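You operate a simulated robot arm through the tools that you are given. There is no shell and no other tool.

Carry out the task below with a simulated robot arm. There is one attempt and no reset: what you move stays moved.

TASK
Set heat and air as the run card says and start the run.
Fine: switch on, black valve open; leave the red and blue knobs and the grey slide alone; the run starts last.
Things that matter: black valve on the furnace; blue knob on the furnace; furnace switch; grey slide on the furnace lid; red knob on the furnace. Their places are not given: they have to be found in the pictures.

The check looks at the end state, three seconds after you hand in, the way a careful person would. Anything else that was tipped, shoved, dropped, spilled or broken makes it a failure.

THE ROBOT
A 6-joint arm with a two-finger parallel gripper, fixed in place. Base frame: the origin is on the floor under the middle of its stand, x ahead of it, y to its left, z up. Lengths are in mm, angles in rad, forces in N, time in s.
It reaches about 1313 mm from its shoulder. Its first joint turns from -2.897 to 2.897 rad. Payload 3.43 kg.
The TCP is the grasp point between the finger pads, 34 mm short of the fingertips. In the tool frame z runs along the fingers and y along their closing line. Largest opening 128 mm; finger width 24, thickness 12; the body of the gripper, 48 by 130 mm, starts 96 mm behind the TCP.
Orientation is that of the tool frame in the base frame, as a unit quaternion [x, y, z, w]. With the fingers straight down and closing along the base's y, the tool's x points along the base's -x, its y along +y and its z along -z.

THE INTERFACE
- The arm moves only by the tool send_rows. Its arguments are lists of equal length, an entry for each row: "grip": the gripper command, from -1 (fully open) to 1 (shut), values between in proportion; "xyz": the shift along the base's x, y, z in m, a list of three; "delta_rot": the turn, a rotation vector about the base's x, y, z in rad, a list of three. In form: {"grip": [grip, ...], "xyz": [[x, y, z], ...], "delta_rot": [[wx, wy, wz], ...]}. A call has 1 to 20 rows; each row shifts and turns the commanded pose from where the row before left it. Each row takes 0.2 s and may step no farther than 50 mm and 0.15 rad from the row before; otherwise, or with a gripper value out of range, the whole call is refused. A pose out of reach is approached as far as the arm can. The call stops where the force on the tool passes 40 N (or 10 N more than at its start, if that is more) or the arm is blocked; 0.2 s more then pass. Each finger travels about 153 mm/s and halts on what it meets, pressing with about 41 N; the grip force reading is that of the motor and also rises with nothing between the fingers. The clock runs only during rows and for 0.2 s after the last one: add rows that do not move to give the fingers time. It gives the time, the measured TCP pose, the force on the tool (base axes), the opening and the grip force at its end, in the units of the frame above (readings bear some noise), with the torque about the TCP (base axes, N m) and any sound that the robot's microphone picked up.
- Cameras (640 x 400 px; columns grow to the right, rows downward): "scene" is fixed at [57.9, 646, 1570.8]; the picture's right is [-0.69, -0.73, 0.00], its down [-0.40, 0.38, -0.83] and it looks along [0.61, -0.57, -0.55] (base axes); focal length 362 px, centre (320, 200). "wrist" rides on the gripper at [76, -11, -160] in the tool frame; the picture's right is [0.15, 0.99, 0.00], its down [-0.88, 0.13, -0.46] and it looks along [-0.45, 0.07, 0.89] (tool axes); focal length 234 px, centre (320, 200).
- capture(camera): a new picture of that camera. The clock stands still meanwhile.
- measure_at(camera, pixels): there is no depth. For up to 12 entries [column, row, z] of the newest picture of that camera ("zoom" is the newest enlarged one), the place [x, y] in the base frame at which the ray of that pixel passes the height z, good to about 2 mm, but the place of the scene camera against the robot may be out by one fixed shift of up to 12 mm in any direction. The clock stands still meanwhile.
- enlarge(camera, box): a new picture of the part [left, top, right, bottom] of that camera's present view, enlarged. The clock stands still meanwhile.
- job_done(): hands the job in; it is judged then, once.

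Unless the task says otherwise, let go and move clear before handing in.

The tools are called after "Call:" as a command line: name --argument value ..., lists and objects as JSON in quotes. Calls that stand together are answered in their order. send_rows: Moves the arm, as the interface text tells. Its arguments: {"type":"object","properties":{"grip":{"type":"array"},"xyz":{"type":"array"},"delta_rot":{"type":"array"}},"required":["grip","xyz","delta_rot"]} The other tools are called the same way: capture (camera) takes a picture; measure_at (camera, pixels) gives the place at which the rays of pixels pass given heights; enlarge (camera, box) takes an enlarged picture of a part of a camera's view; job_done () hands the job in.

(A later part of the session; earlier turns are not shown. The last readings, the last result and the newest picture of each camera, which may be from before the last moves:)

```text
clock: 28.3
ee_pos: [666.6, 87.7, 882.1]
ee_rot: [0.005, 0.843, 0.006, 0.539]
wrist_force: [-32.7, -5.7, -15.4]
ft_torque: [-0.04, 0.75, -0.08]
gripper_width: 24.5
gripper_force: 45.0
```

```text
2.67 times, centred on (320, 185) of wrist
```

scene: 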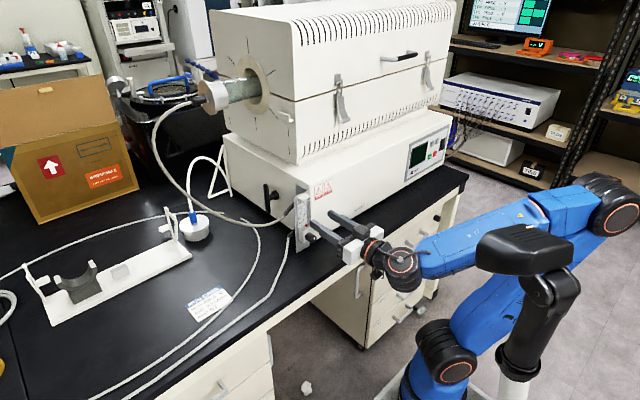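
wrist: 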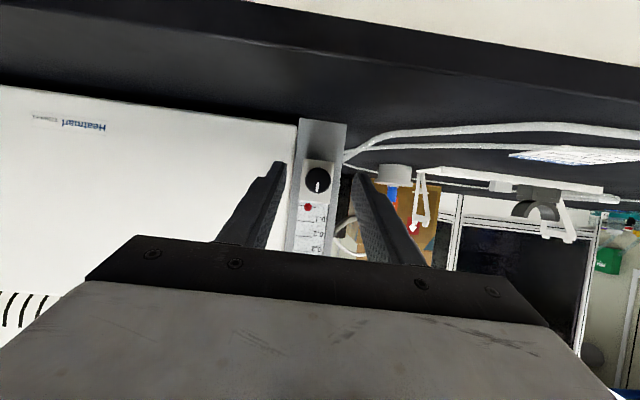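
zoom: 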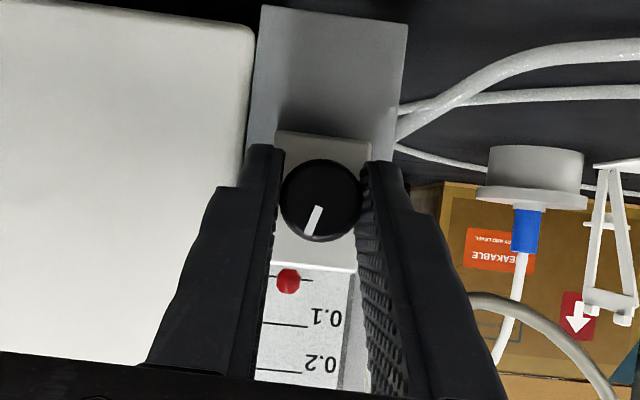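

Clockwise works: the mark moved about 20° and the ball is still at 0. There is a −33 N axial load, so I'll re-grip to relieve it and then turn further clockwise.

Call:
send_rows --grip '[0.5, 0.4, 0.4, 0.8, 0.8, 0.8]' --xyz '[[0, 0, 0], [0, 0, 0], [-0.002, 0, 0.001], [0, 0, 0], [0, 0, 0], [0, 0, 0]]' --delta_rot '[[0, 0, 0], [0, 0, 0], [0, 0, 0], [0, 0, 0], [0, 0, 0], [0, 0, 0]]'

Call:
enlarge --camera "wrist" --box '[250, 110, 390, 260]'

```text
clock: 29.7
ee_pos: [665.8, 87.1, 884.9]
ee_rot: [0.005, 0.842, 0.006, 0.539]
wrist_force: [34.5, 2.6, 24.8]
ft_torque: [0.04, -0.88, 0.25]
gripper_width: 24.1
gripper_force: 45.1
```

```text
2.67 times, centred on (320, 185) of wrist
```

zoom: 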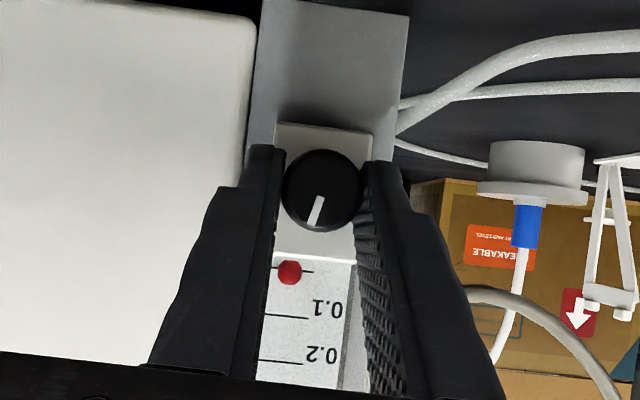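

The force looks like grip friction holding the arm slightly off its target. I'll open fully, let the arm settle, and close again.

Call:
send_rows --grip '[0.4, 0.4, 0.4, 0.4, 0.4]' --xyz '[[0, 0, 0], [0, 0, 0], [0, 0, 0], [0, 0, 0], [0, 0, 0]]' --delta_rot '[[0, 0, 0], [0, 0, 0], [0, 0, 0], [0, 0, 0], [0, 0, 0]]'

Call:
send_rows --grip '[0.8, 0.8, 0.8]' --xyz '[[0, 0, 0], [0, 0, 0], [0, 0, 0]]' --delta_rot '[[0, 0, 0], [0, 0, 0], [0, 0, 0]]'

```text
clock: 30.9
ee_pos: [664.8, 87.6, 882.4]
ee_rot: [0.005, 0.843, 0.006, 0.538]
wrist_force: [0.0, 0.2, -0.6]
ft_torque: [-0.01, 0.0, 0.01]
gripper_width: 38.5
gripper_force: 0.0
```

```text
clock: 31.7
ee_pos: [664.9, 87.8, 882.3]
ee_rot: [0.004, 0.842, 0.006, 0.539]
wrist_force: [0.4, 7.7, 0.0]
ft_torque: [0.01, 0.07, 0.53]
gripper_width: 24.4
gripper_force: 44.6
```

Forces are relieved, so I'll turn 0.5 rad clockwise about the knob axis.

Call:
send_rows --grip '[0.8, 0.8, 0.8, 0.8, 0.8, 0.8]' --xyz '[[0, -0.00095, -5e-05], [0, -0.00094, -0.00014], [0, -0.00092, -0.00024], [0, -0.00089, -0.00033], [0, -0.00086, -0.00041], [0, 0, 0]]' --delta_rot '[[0.1, 0, 0], [0.1, 0, 0], [0.1, 0, 0], [0.1, 0, 0], [0.1, 0, 0], [0, 0, 0]]'

Call:
enlarge --camera "wrist" --box '[250, 110, 390, 260]'

Call:
enlarge --camera "scene" --box '[270, 180, 410, 280]'

```text
clock: 33.1
ee_pos: [664.4, 83.4, 882.5]
ee_rot: [0.138, 0.815, 0.216, 0.52]
wrist_force: [17.0, 26.1, 12.4]
ft_torque: [0.26, 0.08, 0.64]
gripper_width: 24.3
gripper_force: 45.3
```

```text
2.67 times, centred on (320, 185) of wrist
```

zoom: 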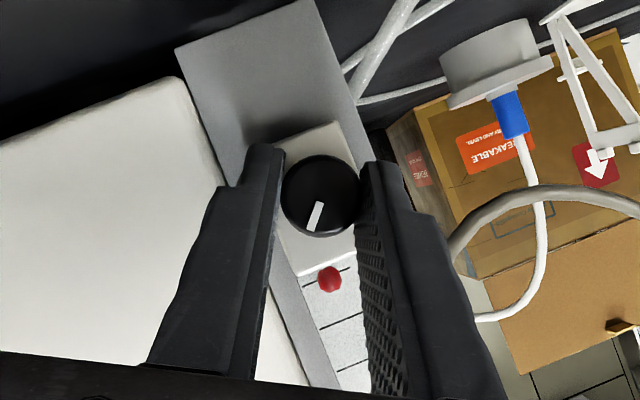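

```text
4.00 times, centred on (340, 230) of scene
```

zoom: 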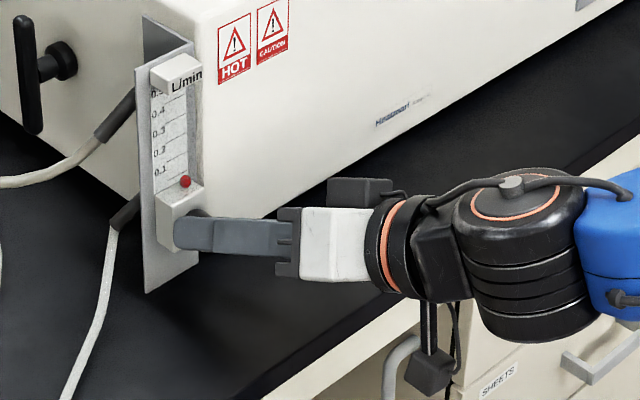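

The knob is now about 45° from closed but the ball stays at 0, so the black T-valve (or power) must still be closing the air. I'll release the knob, back out and unroll, then map the area around the T-lever.

Call:
send_rows --grip '[0.4, 0.1, 0.1, 0.1, 0.1, 0.1, 0.1, 0.1, 0.1, 0.1, 0.1, 0.1]' --xyz '[[0, 0, 0], [0, 0, 0], [-0.015, 0, 0], [-0.025, 0, 0], [0, 0.001, 0], [0, 0.001, 0], [0, 0.001, 0], [0, 0.001, 0.02], [0, 0.001, 0.025], [0, 0, 0.025], [0, 0, 0.02], [0, 0, 0]]' --delta_rot '[[0, 0, 0], [0, 0, 0], [0, 0, 0], [0, 0, 0], [-0.1, 0, 0], [-0.1, 0, 0], [-0.1, 0, 0], [-0.1, 0, 0], [-0.1, 0, 0], [0, -0.1, 0], [0, -0.1, 0], [0, 0, 0]]'

Call:
capture --camera "wrist"

Call:
capture --camera "scene"

Call:
enlarge --camera "wrist" --box '[240, 20, 480, 250]'

Call:
enlarge --camera "scene" --box '[140, 80, 340, 250]'

```text
clock: 35.7
ee_pos: [624.7, 89.3, 972.9]
ee_rot: [0.004, 0.785, 0.006, 0.62]
wrist_force: [0.8, 0.4, 0.2]
ft_torque: [-0.01, -0.03, 0.01]
gripper_width: 57.8
gripper_force: 0.1
```

```text
taken
```

wrist: 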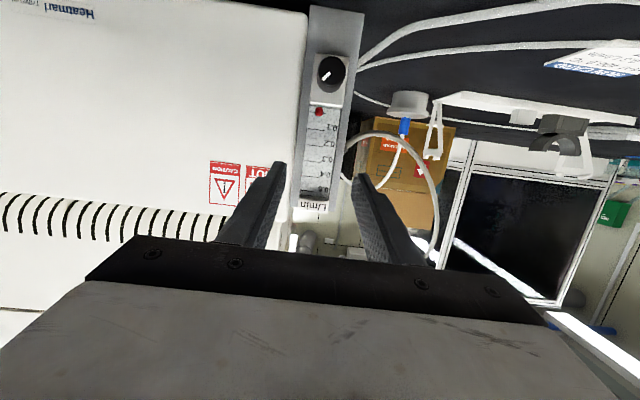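

```text
taken
```

scene: 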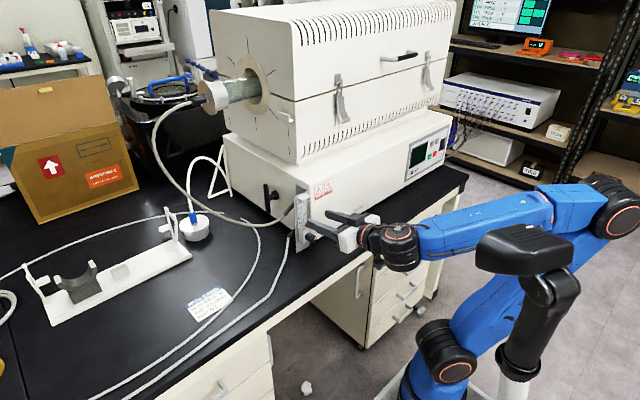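

```text
1.74 times, centred on (360, 135) of wrist
```

zoom: 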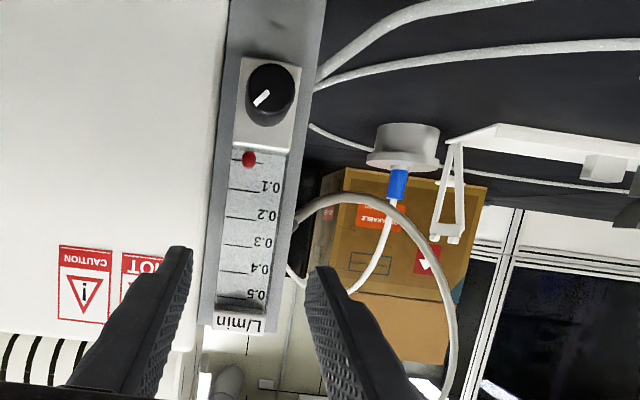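

```text
2.35 times, centred on (240, 165) of scene
```

zoom: 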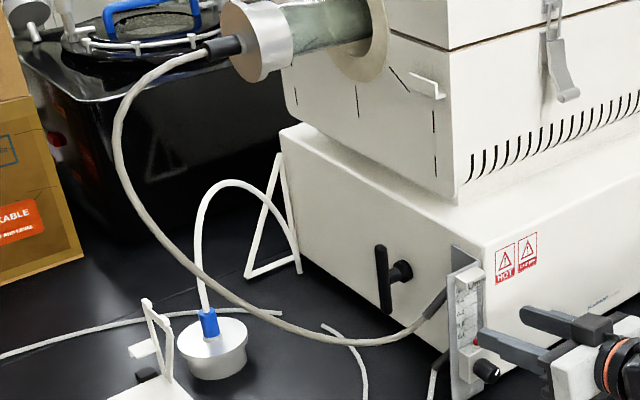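

The ball is still on the 0 line and the knob mark is about 45° clockwise. I'll measure the hose and the tube cap from both cameras to plan a safe path to the T-lever.

Call:
measure_at --camera "wrist" --pixels '[[380, 132, 850], [380, 132, 900], [417, 158, 900], [417, 158, 950], [434.6, 198, 950], [434.6, 198, 1000], [347, 142, 900], [347, 142, 940], [308, 245, 1100], [308, 245, 1150]]'

Call:
measure_at --camera "scene" --pixels '[[252.7, 224.7, 850], [252.7, 224.7, 900], [225, 214, 900], [190, 195, 900], [165, 160, 950], [155, 130, 1000], [205, 98, 1100], [205, 98, 1150], [262, 85, 1100], [262, 85, 1150], [292, 205, 900], [292, 205, 950]]'

```text
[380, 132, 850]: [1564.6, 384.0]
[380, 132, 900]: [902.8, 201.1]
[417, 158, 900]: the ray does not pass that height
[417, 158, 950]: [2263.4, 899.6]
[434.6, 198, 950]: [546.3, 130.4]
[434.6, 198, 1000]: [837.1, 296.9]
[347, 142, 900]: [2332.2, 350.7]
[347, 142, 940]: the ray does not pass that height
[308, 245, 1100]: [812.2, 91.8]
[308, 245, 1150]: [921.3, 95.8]
```

```text
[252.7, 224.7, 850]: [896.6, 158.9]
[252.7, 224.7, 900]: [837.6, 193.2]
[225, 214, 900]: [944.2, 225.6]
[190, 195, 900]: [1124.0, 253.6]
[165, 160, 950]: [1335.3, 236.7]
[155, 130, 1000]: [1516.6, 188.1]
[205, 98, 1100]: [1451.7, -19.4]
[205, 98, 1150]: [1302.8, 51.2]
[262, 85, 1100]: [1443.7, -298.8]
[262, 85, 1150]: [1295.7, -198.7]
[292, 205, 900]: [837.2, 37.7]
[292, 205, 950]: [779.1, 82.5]
```

The hose's low point is near (840,187,904), clear of the T-lever at (888,97), and the space above the lever is open because the tube is back near x≈1080. I'll return to fingers-down, close the fingers, and move above the lever.

Call:
send_rows --grip '[0.3, 0.6, 1, 1, 1, 1, 1, 1, 1, 1, 1, 1, 1, 1, 1, 1, 1, 1, 1]' --xyz '[[0, 0, 0.02], [0, 0, 0.02], [0, 0, 0.02], [0, 0, 0.02], [0, 0, 0.02], [0, 0, 0.02], [0, 0, 0.02], [0, 0.002, 0.02], [0, 0.002, 0.01], [0, 0.002, 0.01], [0.045, 0, 0], [0.045, 0, 0], [0.045, 0, 0], [0.045, 0, 0], [0.045, 0, 0], [0.045, 0, 0], [0.035, 0, 0], [0, 0, 0], [0, 0, 0]]' --delta_rot '[[0, 0.134, 0], [0, 0.134, 0], [0, 0.134, 0], [0, 0.134, 0], [0, 0.134, 0], [0, 0.134, 0], [0, 0.134, 0], [0, 0.134, 0], [0, 0.134, 0], [0, 0.134, 0], [0, 0, 0], [0, 0, 0], [0, 0, 0], [0, 0, 0], [0, 0, 0], [0, 0, 0], [0, 0, 0], [0, 0, 0], [0, 0, 0]]'

Call:
capture --camera "wrist"

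Call:
capture --camera "scene"

```text
clock: 38.6
ee_pos: [765.0, 95.3, 1152.9]
ee_rot: [0.009, 1.0, 0.002, -0.009]
wrist_force: [-38.2, 2.9, -9.1]
ft_torque: [-0.04, -5.37, -1.87]
gripper_width: 0.0
gripper_force: 33.2
stopped in row 14: the force on the tool passed its limit at 206 N (the readings are from after the stop); the commanded pose is now the measured one
```

```text
taken
```

wrist: 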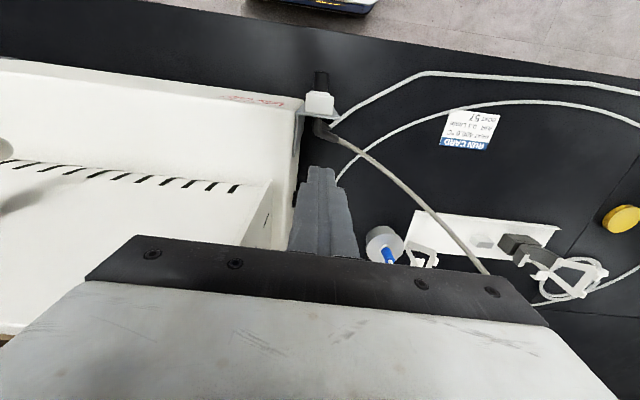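

```text
taken
```

scene: 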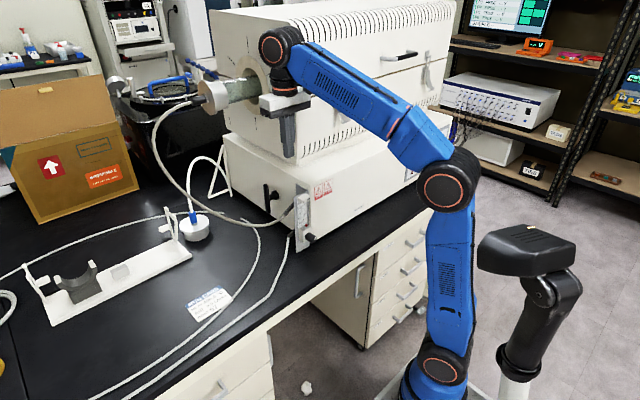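

The gripper body hit the upper furnace's front at x≈789, which reaches farther to +y than I estimated. I'll back off straight away and re-measure.

Call:
send_rows --grip '[1, 1, 1, 1]' --xyz '[[-0.02, 0, 0], [-0.03, 0, 0], [-0.03, 0, 0], [0, 0, 0]]' --delta_rot '[[0, 0, 0], [0, 0, 0], [0, 0, 0], [0, 0, 0]]'

Call:
capture --camera "wrist"

Call:
enlarge --camera "scene" --box '[180, 20, 420, 240]'

```text
clock: 39.6
ee_pos: [687.8, 92.9, 1151.1]
ee_rot: [0.009, 1.0, 0.002, -0.009]
wrist_force: [0.4, 0.3, -0.5]
ft_torque: [-0.01, -0.01, 0.02]
gripper_width: 0.2
gripper_force: 33.2
```

```text
taken
```

wrist: 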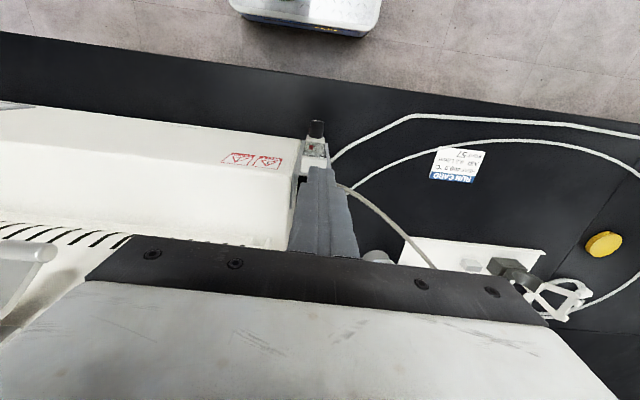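

```text
1.82 times, centred on (300, 130) of scene
```

zoom: 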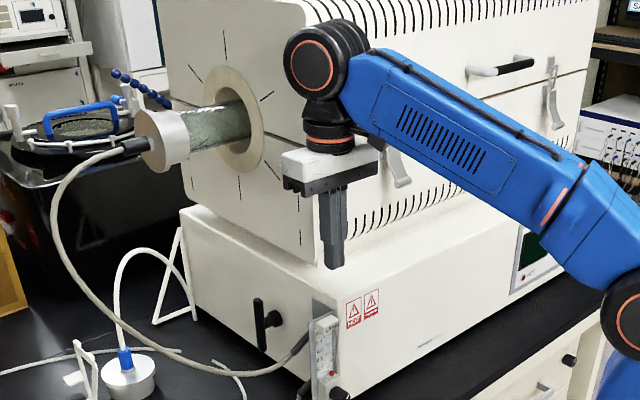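

The furnace looks unmoved. I'll measure the upper furnace corner and the lower box corner to learn the real envelope.

Call:
measure_at --camera "scene" --pixels '[[308.75, 182.5, 980], [308.75, 182.5, 1000], [308.75, 182.5, 1020], [298, 163, 1000], [298, 163, 1020], [298, 163, 1040], [262, 85, 1200], [262, 85, 1250], [205, 98, 1200], [205, 98, 1250], [232, 140, 1000], [232, 140, 1020]]'

Call:
enlarge --camera "wrist" --box '[200, 100, 480, 275]'

```text
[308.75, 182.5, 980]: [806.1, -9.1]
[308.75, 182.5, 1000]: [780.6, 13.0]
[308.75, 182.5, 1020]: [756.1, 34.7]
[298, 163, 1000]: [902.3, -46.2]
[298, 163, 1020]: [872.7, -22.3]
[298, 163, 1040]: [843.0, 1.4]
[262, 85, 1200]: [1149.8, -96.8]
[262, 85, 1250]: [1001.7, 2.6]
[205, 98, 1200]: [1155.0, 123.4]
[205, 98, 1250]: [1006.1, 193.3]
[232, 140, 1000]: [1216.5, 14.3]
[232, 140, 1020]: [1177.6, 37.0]
```

```text
2.29 times, centred on (340, 188) of wrist
```

zoom: 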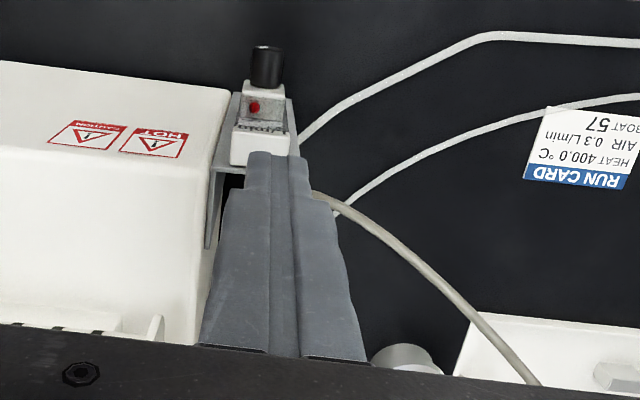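

The upper furnace's front is at x≈795 and its left face at y≈40, with the tube near (945, 40–220, 1270). So I'll approach the T-lever diagonally from the front-left and above, staying over the hose. First I'll reorient in free space.

Call:
send_rows --grip '[1, 1, 1, 1, 1, 1, 1, 1, 1, 1, 1, 1, 1, 1, 1]' --xyz '[[-0.02, 0.03, 0.01], [-0.02, 0.03, 0.01], [0, 0.035, 0.01], [0, 0.035, 0.01], [0, 0.035, 0.01], [0, 0.035, 0], [0, 0.01, 0], [0, 0, 0], [0, 0, 0], [0, 0, 0], [0, 0, 0], [0, 0, 0], [0, 0, 0], [0, 0, 0], [0, 0, 0]]' --delta_rot '[[0, 0, 0], [0, 0, -0.13], [0, 0, -0.14], [0, 0, -0.14], [0, 0, -0.14], [0, 0, -0.14], [0, 0, -0.13], [0, 0, -0.13], [-0.105, -0.0754, 0], [-0.105, -0.0754, 0], [-0.105, -0.0754, 0], [-0.105, -0.0754, 0], [-0.105, -0.0754, 0], [-0.105, -0.0754, 0], [0, 0, 0]]'

Call:
capture --camera "wrist"

Call:
capture --camera "scene"

```text
clock: 42.8
ee_pos: [652.0, 289.7, 1126.5]
ee_rot: [0.432, 0.822, -0.162, 0.333]
wrist_force: [-0.4, 0.2, -0.8]
ft_torque: [-0.01, -0.01, 0.04]
gripper_width: 0.1
gripper_force: 32.7
out of reach, approached as far as the arm can: row 2, 3, 4, 5, 9, 10, 11, 12, 13, 14
```

```text
taken
```

wrist: 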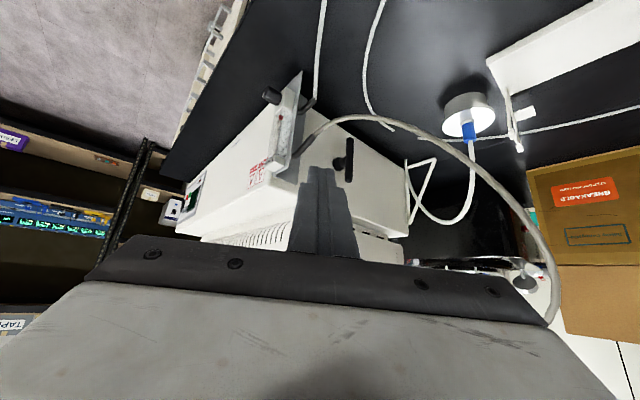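

```text
taken
```

scene: 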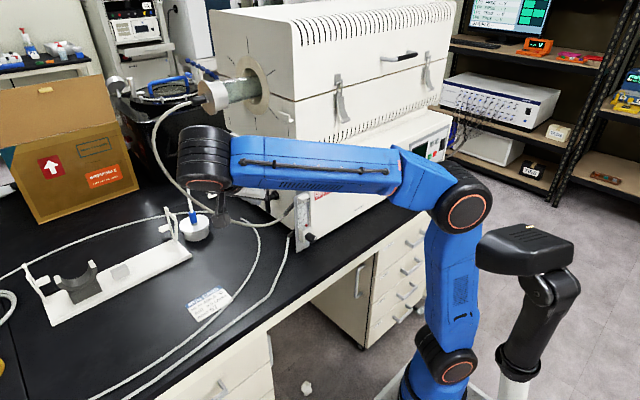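

The orientation came out well (yaw≈−0.94, tilt≈0.76), and the T-lever is visible at (349,160) with the hose passing in front. I'll enlarge and measure.

Call:
enlarge --camera "wrist" --box '[280, 90, 440, 190]'

Call:
measure_at --camera "wrist" --pixels '[[350, 181, 960], [350, 181, 980], [349, 139, 860], [349, 139, 880], [338, 162, 900], [338, 162, 920], [338, 162, 940], [345, 117, 900], [345, 117, 920], [400, 123, 900], [400, 123, 950], [480, 165, 1000]]'

```text
4.00 times, centred on (360, 140) of wrist
```

zoom: 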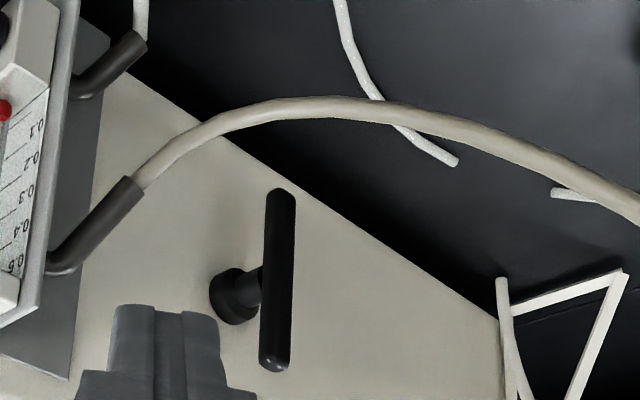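

```text
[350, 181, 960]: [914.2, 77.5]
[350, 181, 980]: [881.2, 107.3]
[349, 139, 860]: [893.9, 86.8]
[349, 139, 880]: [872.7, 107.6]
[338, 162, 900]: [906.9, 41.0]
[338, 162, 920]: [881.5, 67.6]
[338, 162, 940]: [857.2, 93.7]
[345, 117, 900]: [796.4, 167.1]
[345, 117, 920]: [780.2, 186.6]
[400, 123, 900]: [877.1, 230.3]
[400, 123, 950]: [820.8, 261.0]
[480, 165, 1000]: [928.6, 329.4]
```

The lever runs from about (885,95,868) to (889,100,976). I'll move to a pre-approach point along the tool axis, above the hose.

Call:
send_rows --grip '[1, 1, 1, 1, 1, 1]' --xyz '[[0.026, -0.02, -0.01], [0.026, -0.02, -0.01], [0.026, -0.02, -0.01], [0.026, -0.02, -0.01], [0.026, -0.019, -0.008], [0, 0, 0]]' --delta_rot '[[0, 0, 0], [0, 0, 0], [0, 0, 0], [0, 0, 0], [0, 0, 0], [0, 0, 0]]'

Call:
capture --camera "wrist"

Call:
capture --camera "scene"

```text
clock: 44.2
ee_pos: [786.0, 188.9, 1078.9]
ee_rot: [0.432, 0.823, -0.164, 0.331]
wrist_force: [-0.6, -0.3, -0.5]
ft_torque: [0.0, -0.02, 0.01]
gripper_width: 0.0
gripper_force: 33.0
```

```text
taken
```

wrist: 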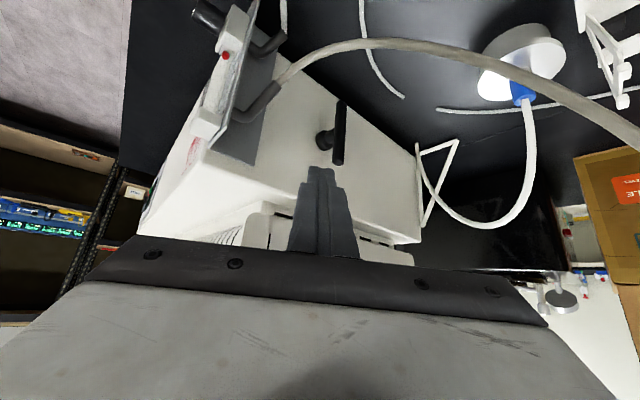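

```text
taken
```

scene: 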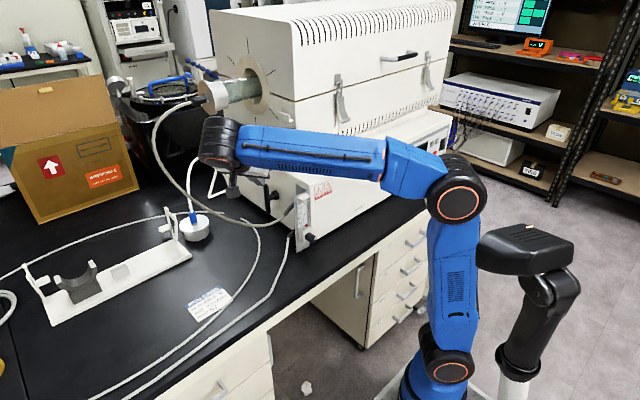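

Tracking is good at (786,189,1079). I'll verify the lever position again from this closer view.

Call:
enlarge --camera "wrist" --box '[280, 80, 400, 200]'

Call:
measure_at --camera "wrist" --pixels '[[338, 164, 965], [338, 164, 975], [338, 164, 985], [341, 102, 860], [341, 102, 870], [341, 102, 880], [325, 140, 920], [325, 140, 930]]'

```text
3.33 times, centred on (340, 140) of wrist
```

zoom: 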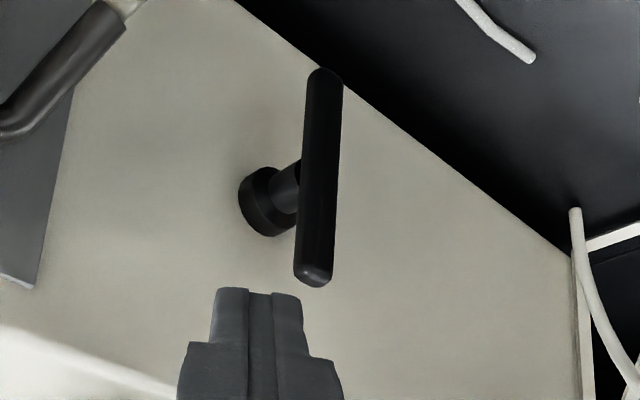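

```text
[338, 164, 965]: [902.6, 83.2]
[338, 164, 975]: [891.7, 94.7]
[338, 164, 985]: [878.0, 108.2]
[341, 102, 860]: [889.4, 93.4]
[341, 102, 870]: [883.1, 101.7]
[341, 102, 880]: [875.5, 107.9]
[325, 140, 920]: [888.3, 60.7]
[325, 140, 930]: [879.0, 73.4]
```

The lever is consistently at about (888,97) with its top at z≈976. I'll go down along the tool axis to the −x side of the lever's upper half.

Call:
send_rows --grip '[1, 1, 1, 1, 1, 1, 1]' --xyz '[[0.0111, -0.016, -0.0217], [0.0111, -0.016, -0.0217], [0.0111, -0.016, -0.0217], [0.0111, -0.016, -0.0217], [0.0111, -0.016, -0.0217], [0, 0, 0], [0, 0, 0]]' --delta_rot '[[0, 0, 0], [0, 0, 0], [0, 0, 0], [0, 0, 0], [0, 0, 0], [0, 0, 0], [0, 0, 0]]'

Call:
capture --camera "wrist"

Call:
capture --camera "scene"

```text
clock: 45.8
ee_pos: [837.0, 109.0, 970.5]
ee_rot: [0.432, 0.822, -0.164, 0.332]
wrist_force: [0.7, 0.1, 1.1]
ft_torque: [0.04, 0.0, -0.01]
gripper_width: 0.3
gripper_force: 33.3
```

```text
taken
```

wrist: 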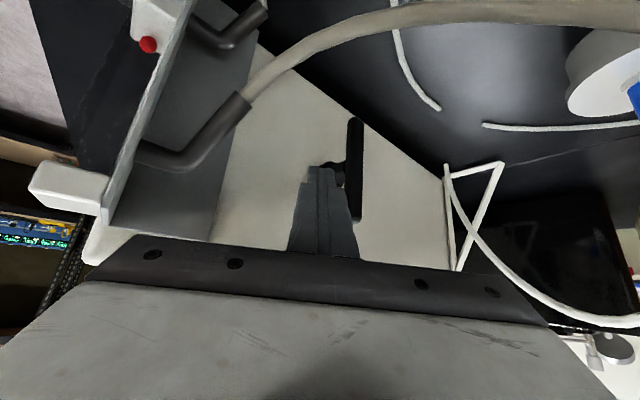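

```text
taken
```

scene: 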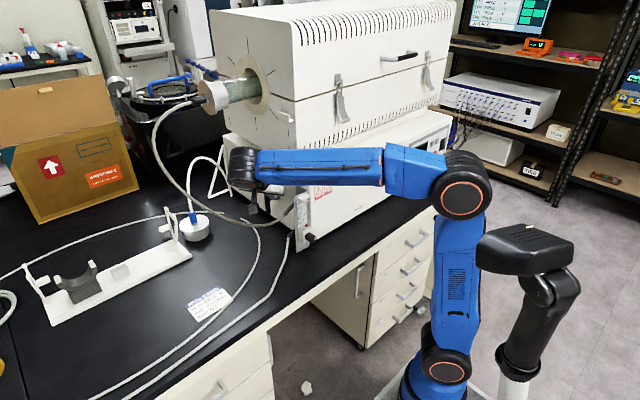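

The finger is beside the lever on its −x side. I'll push +x in small steps to test whether the lever turns that way.

Call:
send_rows --grip '[1, 1, 1, 1, 1, 1]' --xyz '[[0.01, 0, 0], [0.01, 0, 0], [0.006, 0, 0.001], [0.006, 0, 0.002], [0.006, 0, 0.002], [0, 0, 0]]' --delta_rot '[[0, 0, 0], [0, 0, 0], [0, 0, 0], [0, 0, 0], [0, 0, 0], [0, 0, 0]]'

Call:
capture --camera "wrist"

Call:
enlarge --camera "scene" --box '[230, 150, 350, 250]'

```text
clock: 46.4
ee_pos: [851.3, 108.5, 971.2]
ee_rot: [0.433, 0.823, -0.166, 0.329]
wrist_force: [-20.2, -0.3, 3.9]
ft_torque: [-0.08, 0.34, -0.34]
gripper_width: 0.0
gripper_force: 33.4
stopped in row 3: the force on the tool passed its limit at 55 N (the readings are from after the stop); the commanded pose is now the measured one
```

```text
taken
```

wrist: 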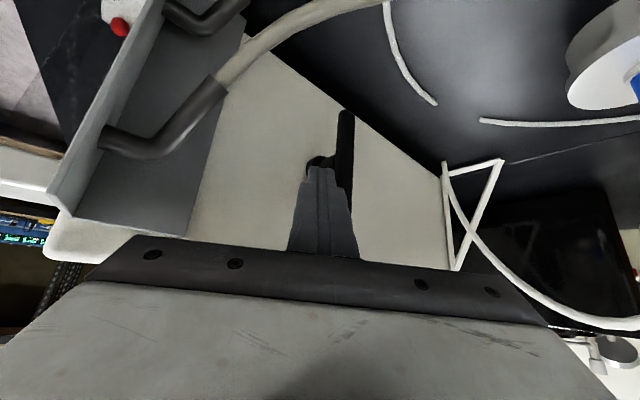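

```text
4.00 times, centred on (290, 200) of scene
```

zoom: 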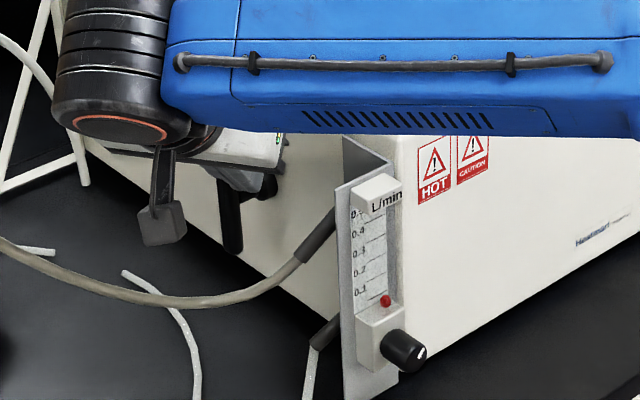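

The lever didn't yield toward +x: 55 N with the bar still vertical, so that is its stop. I'll back off, retract, and move over to its +x side to push the other way.

Call:
send_rows --grip '[1, 1, 1, 1, 1, 1, 1]' --xyz '[[-0.012, 0, 0], [-0.0107, 0.0148, 0.0194], [-0.0107, 0.0148, 0.0194], [-0.0107, 0.0148, 0.0194], [0.037, 0, 0], [0.037, 0, 0], [0, 0, 0]]' --delta_rot '[[0, 0, 0], [0, 0, 0], [0, 0, 0], [0, 0, 0], [0, 0, 0], [0, 0, 0], [0, 0, 0]]'

Call:
capture --camera "wrist"

```text
clock: 48.0
ee_pos: [883.7, 154.4, 1027.8]
ee_rot: [0.433, 0.822, -0.166, 0.329]
wrist_force: [-0.1, 0.2, 0.0]
ft_torque: [0.01, 0.01, -0.01]
gripper_width: 0.0
gripper_force: 33.1
```

```text
taken
```

wrist: 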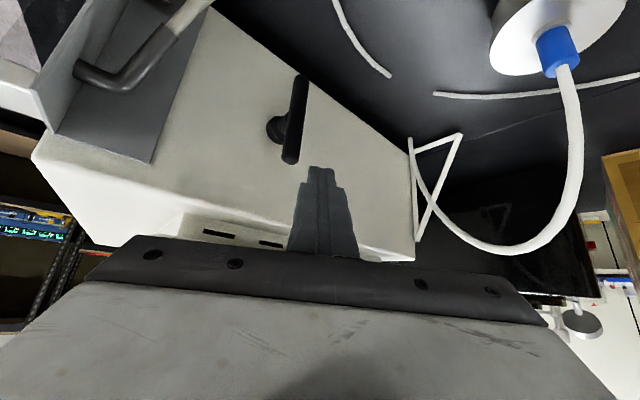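

The finger now sits on the lever's +x side. I'll advance along the tool axis to its upper half.

Call:
send_rows --grip '[1, 1, 1, 1, 1, 1]' --xyz '[[0.0081, -0.0112, -0.0146], [0.0081, -0.0112, -0.0146], [0.0081, -0.0112, -0.0146], [0.0081, -0.0112, -0.0146], [0, 0, 0], [0, 0, 0]]' --delta_rot '[[0, 0, 0], [0, 0, 0], [0, 0, 0], [0, 0, 0], [0, 0, 0], [0, 0, 0]]'

Call:
capture --camera "wrist"

```text
clock: 49.4
ee_pos: [917.2, 110.8, 971.0]
ee_rot: [0.433, 0.822, -0.167, 0.329]
wrist_force: [0.5, 0.3, -1.2]
ft_torque: [-0.01, 0.0, 0.01]
gripper_width: 0.0
gripper_force: 33.0
```

```text
taken
```

wrist: 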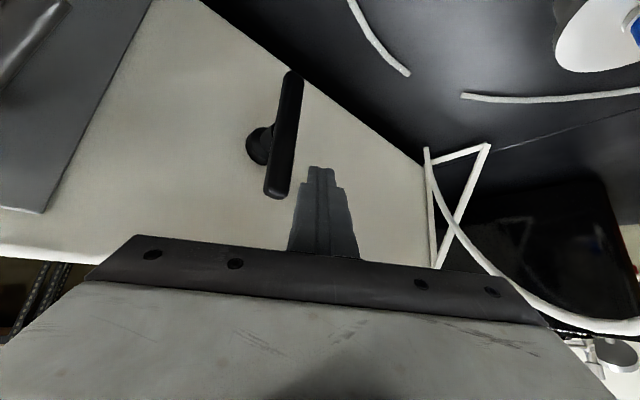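

Positioned at the +x side of the lever, I'll push −x in small steps.

Call:
send_rows --grip '[1, 1, 1, 1, 1, 1]' --xyz '[[-0.008, 0, 0], [-0.006, 0, 0.001], [-0.006, 0, 0.002], [-0.006, 0, 0.002], [-0.006, 0, 0.001], [0, 0, 0]]' --delta_rot '[[0, 0, 0], [0, 0, 0], [0, 0, 0], [0, 0, 0], [0, 0, 0], [0, 0, 0]]'

Call:
capture --camera "wrist"

Call:
enlarge --camera "scene" --box '[230, 150, 350, 250]'

```text
clock: 50.8
ee_pos: [884.2, 109.3, 976.7]
ee_rot: [0.433, 0.823, -0.166, 0.329]
wrist_force: [0.3, -0.5, 0.4]
ft_torque: [-0.09, -0.05, 0.0]
gripper_width: 0.0
gripper_force: 33.2
```

```text
taken
```

wrist: 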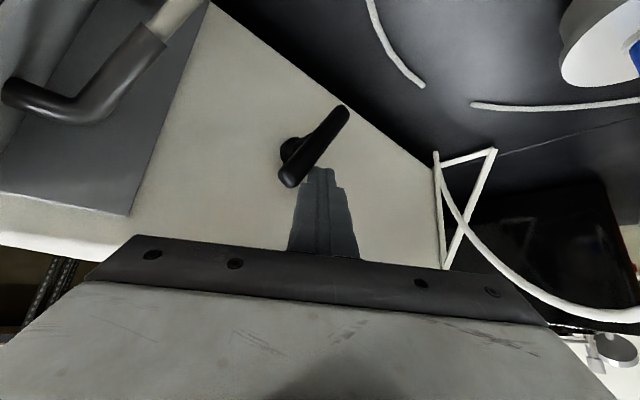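

```text
4.00 times, centred on (290, 200) of scene
```

zoom: 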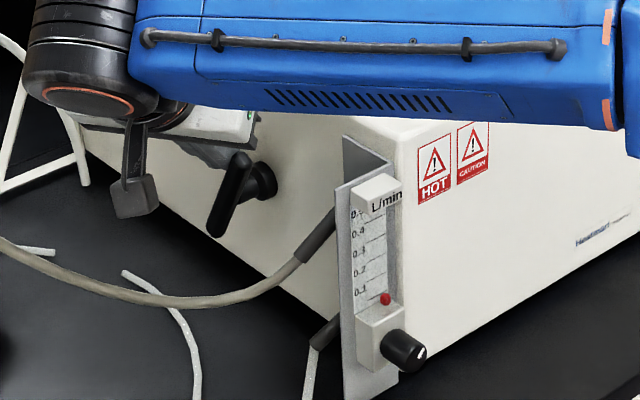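

The lever is turning that way, about 30° so far. I'll keep following the arc until it's horizontal.

Call:
send_rows --grip '[1, 1, 1, 1, 1, 1, 1]' --xyz '[[-0.0067, 0, 0.0016], [-0.0073, 0, -0.0005], [-0.0071, 0, -0.0025], [-0.0066, 0, -0.004], [-0.006, 0, -0.005], [-0.004, 0, -0.005], [0, 0, 0]]' --delta_rot '[[0, 0, 0], [0, 0, 0], [0, 0, 0], [0, 0, 0], [0, 0, 0], [0, 0, 0], [0, 0, 0]]'

Call:
capture --camera "wrist"

Call:
enlarge --camera "scene" --box '[230, 150, 350, 250]'

```text
clock: 52.2
ee_pos: [849.7, 106.7, 966.7]
ee_rot: [0.432, 0.822, -0.162, 0.333]
wrist_force: [-1.0, 0.5, 6.9]
ft_torque: [-0.08, -0.06, -0.06]
gripper_width: 0.0
gripper_force: 33.1
stopped in row 6: the force on the tool passed its limit at 54 N (the readings are from after the stop); the commanded pose is now the measured one
```

```text
taken
```

wrist: 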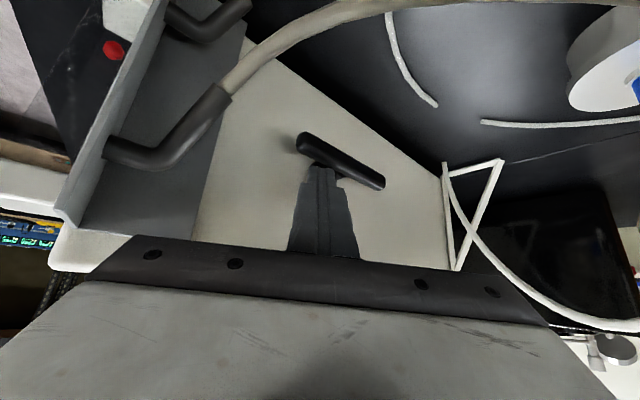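

```text
4.00 times, centred on (290, 200) of scene
```

zoom: 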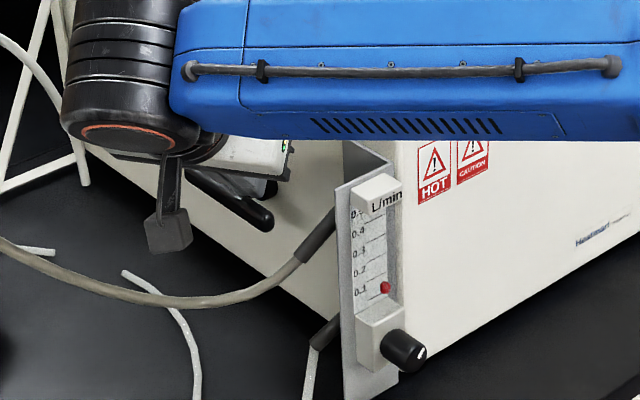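

The lever is horizontal at its stop and the ball has risen to about 0.1, so the black valve is open and air flows. I'll retract along the tool axis and inspect.

Call:
send_rows --grip '[1, 1, 1, 1, 1, 1, 1, 1, 1, 1]' --xyz '[[0, 0, 0.01], [-0.0121, 0.0167, 0.0218], [-0.0121, 0.0167, 0.0218], [-0.0121, 0.0167, 0.0218], [-0.0121, 0.0167, 0.0218], [-0.0121, 0.0167, 0.0218], [-0.03, 0.02, 0.01], [-0.04, 0.02, 0.01], [-0.04, 0.02, 0.01], [0, 0, 0]]' --delta_rot '[[0, 0, 0], [0, 0, 0], [0, 0, 0], [0, 0, 0], [0, 0, 0], [0, 0, 0], [0, 0, 0], [0, 0, 0], [0, 0, 0], [0, 0, 0]]'

Call:
enlarge --camera "wrist" --box '[240, 50, 440, 200]'

Call:
enlarge --camera "scene" --box '[230, 150, 350, 250]'

```text
clock: 54.4
ee_pos: [678.5, 252.0, 1115.8]
ee_rot: [0.433, 0.821, -0.164, 0.334]
wrist_force: [0.3, 0.9, -0.2]
ft_torque: [-0.03, 0.0, -0.01]
gripper_width: 0.0
gripper_force: 33.2
```

```text
2.67 times, centred on (340, 125) of wrist
```

zoom: 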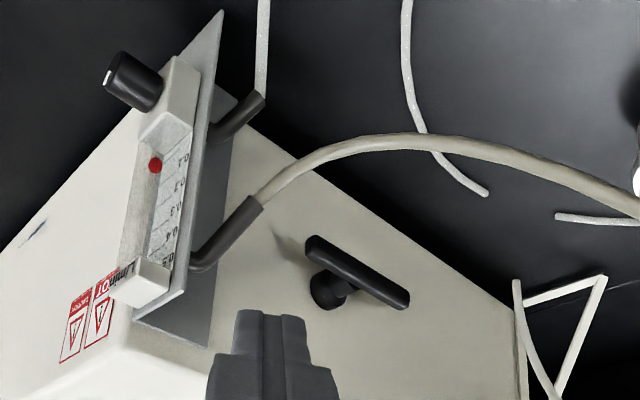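

```text
4.00 times, centred on (290, 200) of scene
```

zoom: 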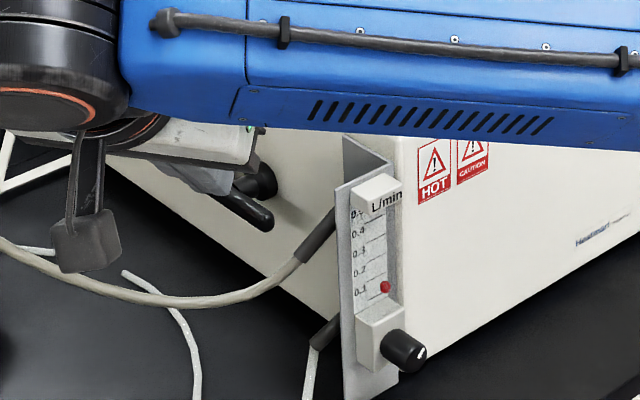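

The lever is horizontal and the ball reads about 0.1. Now back to the flow knob: I'll untilt and unyaw in free space first.

Call:
send_rows --grip '[1, 1, 1, 1, 1, 1, 1, 1, 1, 1, 1, 1, 1, 1]' --xyz '[[-0.012, 0, 0.005], [-0.012, 0, 0.005], [-0.012, 0, 0.005], [-0.012, 0, 0.005], [-0.012, 0, 0.005], [-0.012, 0, 0.005], [0, -0.022, 0], [0, -0.022, 0], [0, -0.024, 0], [0, -0.024, 0], [0, -0.024, 0], [0, -0.024, 0], [0, -0.024, 0], [0, 0, 0]]' --delta_rot '[[0.103, 0.074, 0], [0.103, 0.074, 0], [0.103, 0.074, 0], [0.103, 0.074, 0], [0.103, 0.074, 0], [0.102, 0.073, 0], [0, 0, 0.134], [0, 0, 0.134], [0, 0, 0.134], [0, 0, 0.134], [0, 0, 0.134], [0, 0, 0.134], [0, 0, 0.134], [0, 0, 0]]'

```text
clock: 57.4
ee_pos: [606.6, 86.7, 1145.5]
ee_rot: [0.017, 1.0, 0.002, -0.001]
wrist_force: [-0.5, -0.6, 0.4]
ft_torque: [0.02, 0.01, 0.03]
gripper_width: 0.0
gripper_force: 33.0
```

Near fingers-down with a small yaw error. I'll correct it, pitch to 25° below horizontal, open the fingers to 57 mm, pre-roll −0.6 rad, and come in front of the knob.

Call:
send_rows --grip '[1, 0.8, 0.5, 0.3, 0.1, 0.1, 0.1, 0.1, 0.1, 0.1, 0.1, 0.1, 0.1, 0.1, 0.1, 0.1, 0.1]' --xyz '[[0, 0.001, 0], [0.002, 0, -0.016], [0.002, 0, -0.016], [0.002, 0, -0.016], [0.002, 0, -0.016], [0.002, 0, -0.016], [0.002, 0, -0.016], [0.002, 0, -0.016], [0.002, 0, -0.016], [0.002, 0, -0.016], [0, 0.001, -0.02], [0, 0.001, -0.02], [0, 0.001, -0.02], [0, 0.001, -0.02], [0, 0.001, -0.02], [0, 0.0, -0.02], [0, 0, 0]]' --delta_rot '[[0, 0, 0.034], [0, -0.126, 0], [0, -0.126, 0], [0, -0.126, 0], [0, -0.126, 0], [0, -0.126, 0], [0, -0.126, 0], [0, -0.126, 0], [0, -0.126, 0], [0, -0.128, 0], [-0.1, 0, 0], [-0.1, 0, 0], [-0.1, 0, 0], [-0.1, 0, 0], [-0.1, 0, 0], [-0.1, 0, 0], [0, 0, 0]]'

Call:
capture --camera "wrist"

Call:
enlarge --camera "scene" --box '[270, 180, 410, 280]'

```text
clock: 61.0
ee_pos: [624.8, 92.9, 882.7]
ee_rot: [-0.159, 0.806, -0.248, 0.513]
wrist_force: [-0.5, -0.1, -0.8]
ft_torque: [0.01, -0.06, 0.0]
gripper_width: 57.4
gripper_force: 0.1
```

```text
taken
```

wrist: 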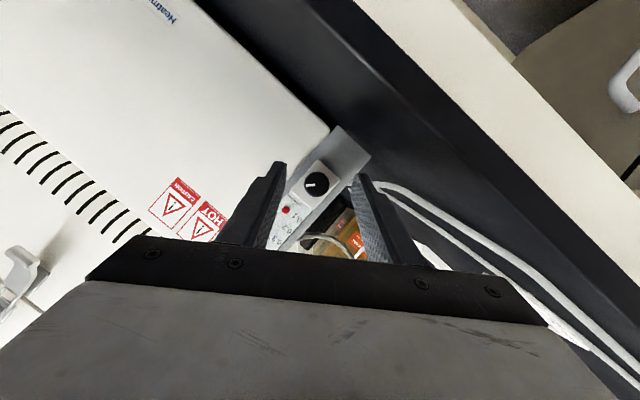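

```text
4.00 times, centred on (340, 230) of scene
```

zoom: 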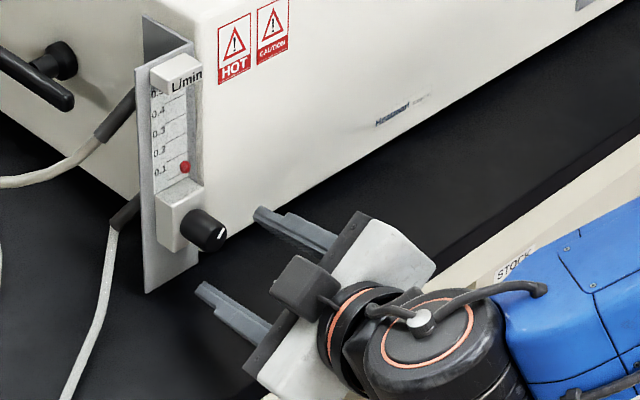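

The pose is good, with the knob between the fingers and the ball near 0.1. I'll advance and grip.

Call:
send_rows --grip '[0.1, 0.1, 0.1, 0.1, 0.1, 0.1]' --xyz '[[0.014, 0, -0.0005], [0.014, 0, -0.0005], [0.012, 0, -0.0005], [0, 0, 0], [0, 0, 0], [0, 0, 0]]' --delta_rot '[[0, 0, 0], [0, 0, 0], [0, 0, 0], [0, 0, 0], [0, 0, 0], [0, 0, 0]]'

Call:
enlarge --camera "wrist" --box '[250, 110, 390, 260]'

```text
clock: 62.4
ee_pos: [664.0, 92.8, 879.7]
ee_rot: [-0.159, 0.806, -0.247, 0.514]
wrist_force: [0.5, -0.2, 0.4]
ft_torque: [0.03, -0.01, 0.0]
gripper_width: 57.7
gripper_force: 0.0
```

```text
2.67 times, centred on (320, 185) of wrist
```

zoom: 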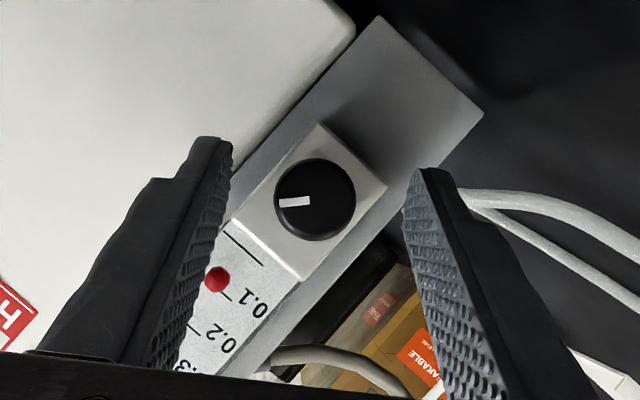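

Well centred, with the ball at about 0.1. I'll close on the knob and turn it 1.2 rad clockwise.

Call:
send_rows --grip '[0.8, 0.8, 0.8, 0.8, 0.8, 0.8, 0.8, 0.8, 0.8, 0.8, 0.8, 0.8, 0.8, 0.8, 0.8, 0.8]' --xyz '[[0, 0, 0], [0, 0, 0], [0, 0, 0], [0, -0.00079, 0.00049], [0, -0.00084, 0.0004], [0, -0.00087, 0.00032], [0, -0.0009, 0.00023], [0, -0.00092, 0.00014], [0, -0.00093, 5e-05], [0, -0.00093, -5e-05], [0, -0.00092, -0.00014], [0, -0.0009, -0.00023], [0, -0.00087, -0.00032], [0, -0.00084, -0.0004], [0, -0.00079, -0.00049], [0, 0, 0]]' --delta_rot '[[0, 0, 0], [0, 0, 0], [0, 0, 0], [0.1, 0, 0], [0.1, 0, 0], [0.1, 0, 0], [0.1, 0, 0], [0.1, 0, 0], [0.1, 0, 0], [0.1, 0, 0], [0.1, 0, 0], [0.1, 0, 0], [0.1, 0, 0], [0.1, 0, 0], [0.1, 0, 0], [0, 0, 0]]'

Call:
enlarge --camera "wrist" --box '[250, 110, 390, 260]'

Call:
enlarge --camera "scene" --box '[285, 185, 335, 250]'

```text
clock: 65.8
ee_pos: [663.8, 84.9, 879.3]
ee_rot: [0.158, 0.805, 0.252, 0.514]
wrist_force: [10.6, 7.2, 23.4]
ft_torque: [0.13, -0.03, -0.68]
gripper_width: 24.6
gripper_force: 45.1
```

```text
2.67 times, centred on (320, 185) of wrist
```

zoom: 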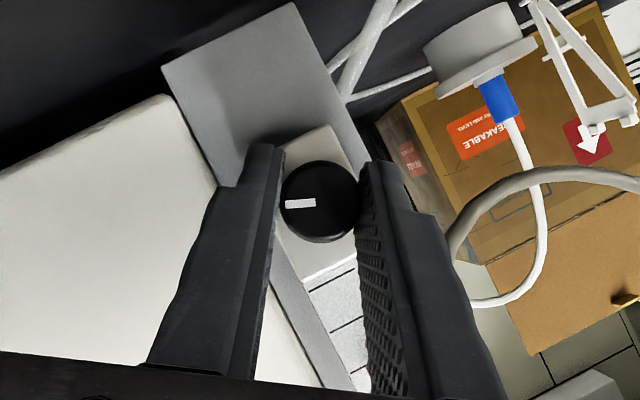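

```text
6.15 times, centred on (310, 218) of scene
```

zoom: 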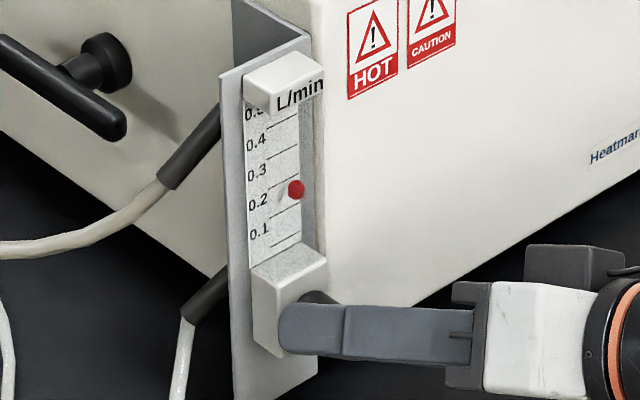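

The ball has risen to about 0.2 and the knob turned without slipping. I'll open, roll back −1.2 rad around the knob, and re-grip for another turn.

Call:
send_rows --grip '[0.3, 0.1, 0.1, 0.1, 0.1, 0.1, 0.1, 0.1, 0.1, 0.1, 0.1, 0.1, 0.1, 0.1, 0.1, 0.1]' --xyz '[[0, 0, 0], [0, 0, 0], [0, 0.00079, 0.00049], [0, 0.00084, 0.0004], [0, 0.00087, 0.00032], [0, 0.0009, 0.00023], [0, 0.00092, 0.00014], [0, 0.00093, 5e-05], [0, 0.00093, -5e-05], [0, 0.00092, -0.00014], [0, 0.0009, -0.00023], [0, 0.00087, -0.00032], [0, 0.00084, -0.0004], [0, 0.00079, -0.00049], [0, 0, 0], [0, 0, 0]]' --delta_rot '[[0, 0, 0], [0, 0, 0], [-0.1, 0, 0], [-0.1, 0, 0], [-0.1, 0, 0], [-0.1, 0, 0], [-0.1, 0, 0], [-0.1, 0, 0], [-0.1, 0, 0], [-0.1, 0, 0], [-0.1, 0, 0], [-0.1, 0, 0], [-0.1, 0, 0], [-0.1, 0, 0], [0, 0, 0], [0, 0, 0]]'

Call:
enlarge --camera "wrist" --box '[250, 110, 390, 260]'

Call:
enlarge --camera "scene" --box '[295, 190, 325, 235]'

```text
clock: 69.2
ee_pos: [664.7, 93.5, 878.8]
ee_rot: [-0.16, 0.806, -0.248, 0.513]
wrist_force: [0.1, -0.2, 0.2]
ft_torque: [0.0, 0.01, -0.03]
gripper_width: 57.8
gripper_force: 0.0
```

```text
2.67 times, centred on (320, 185) of wrist
```

zoom: 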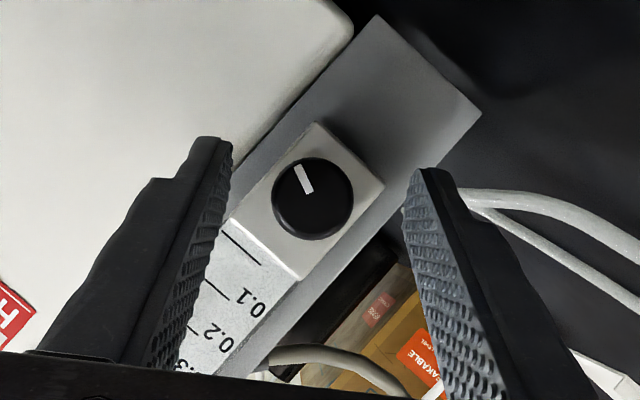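

```text
8.89 times, centred on (310, 212) of scene
```

zoom: 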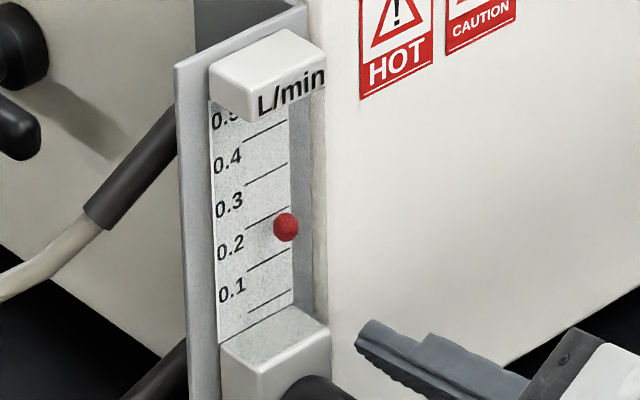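

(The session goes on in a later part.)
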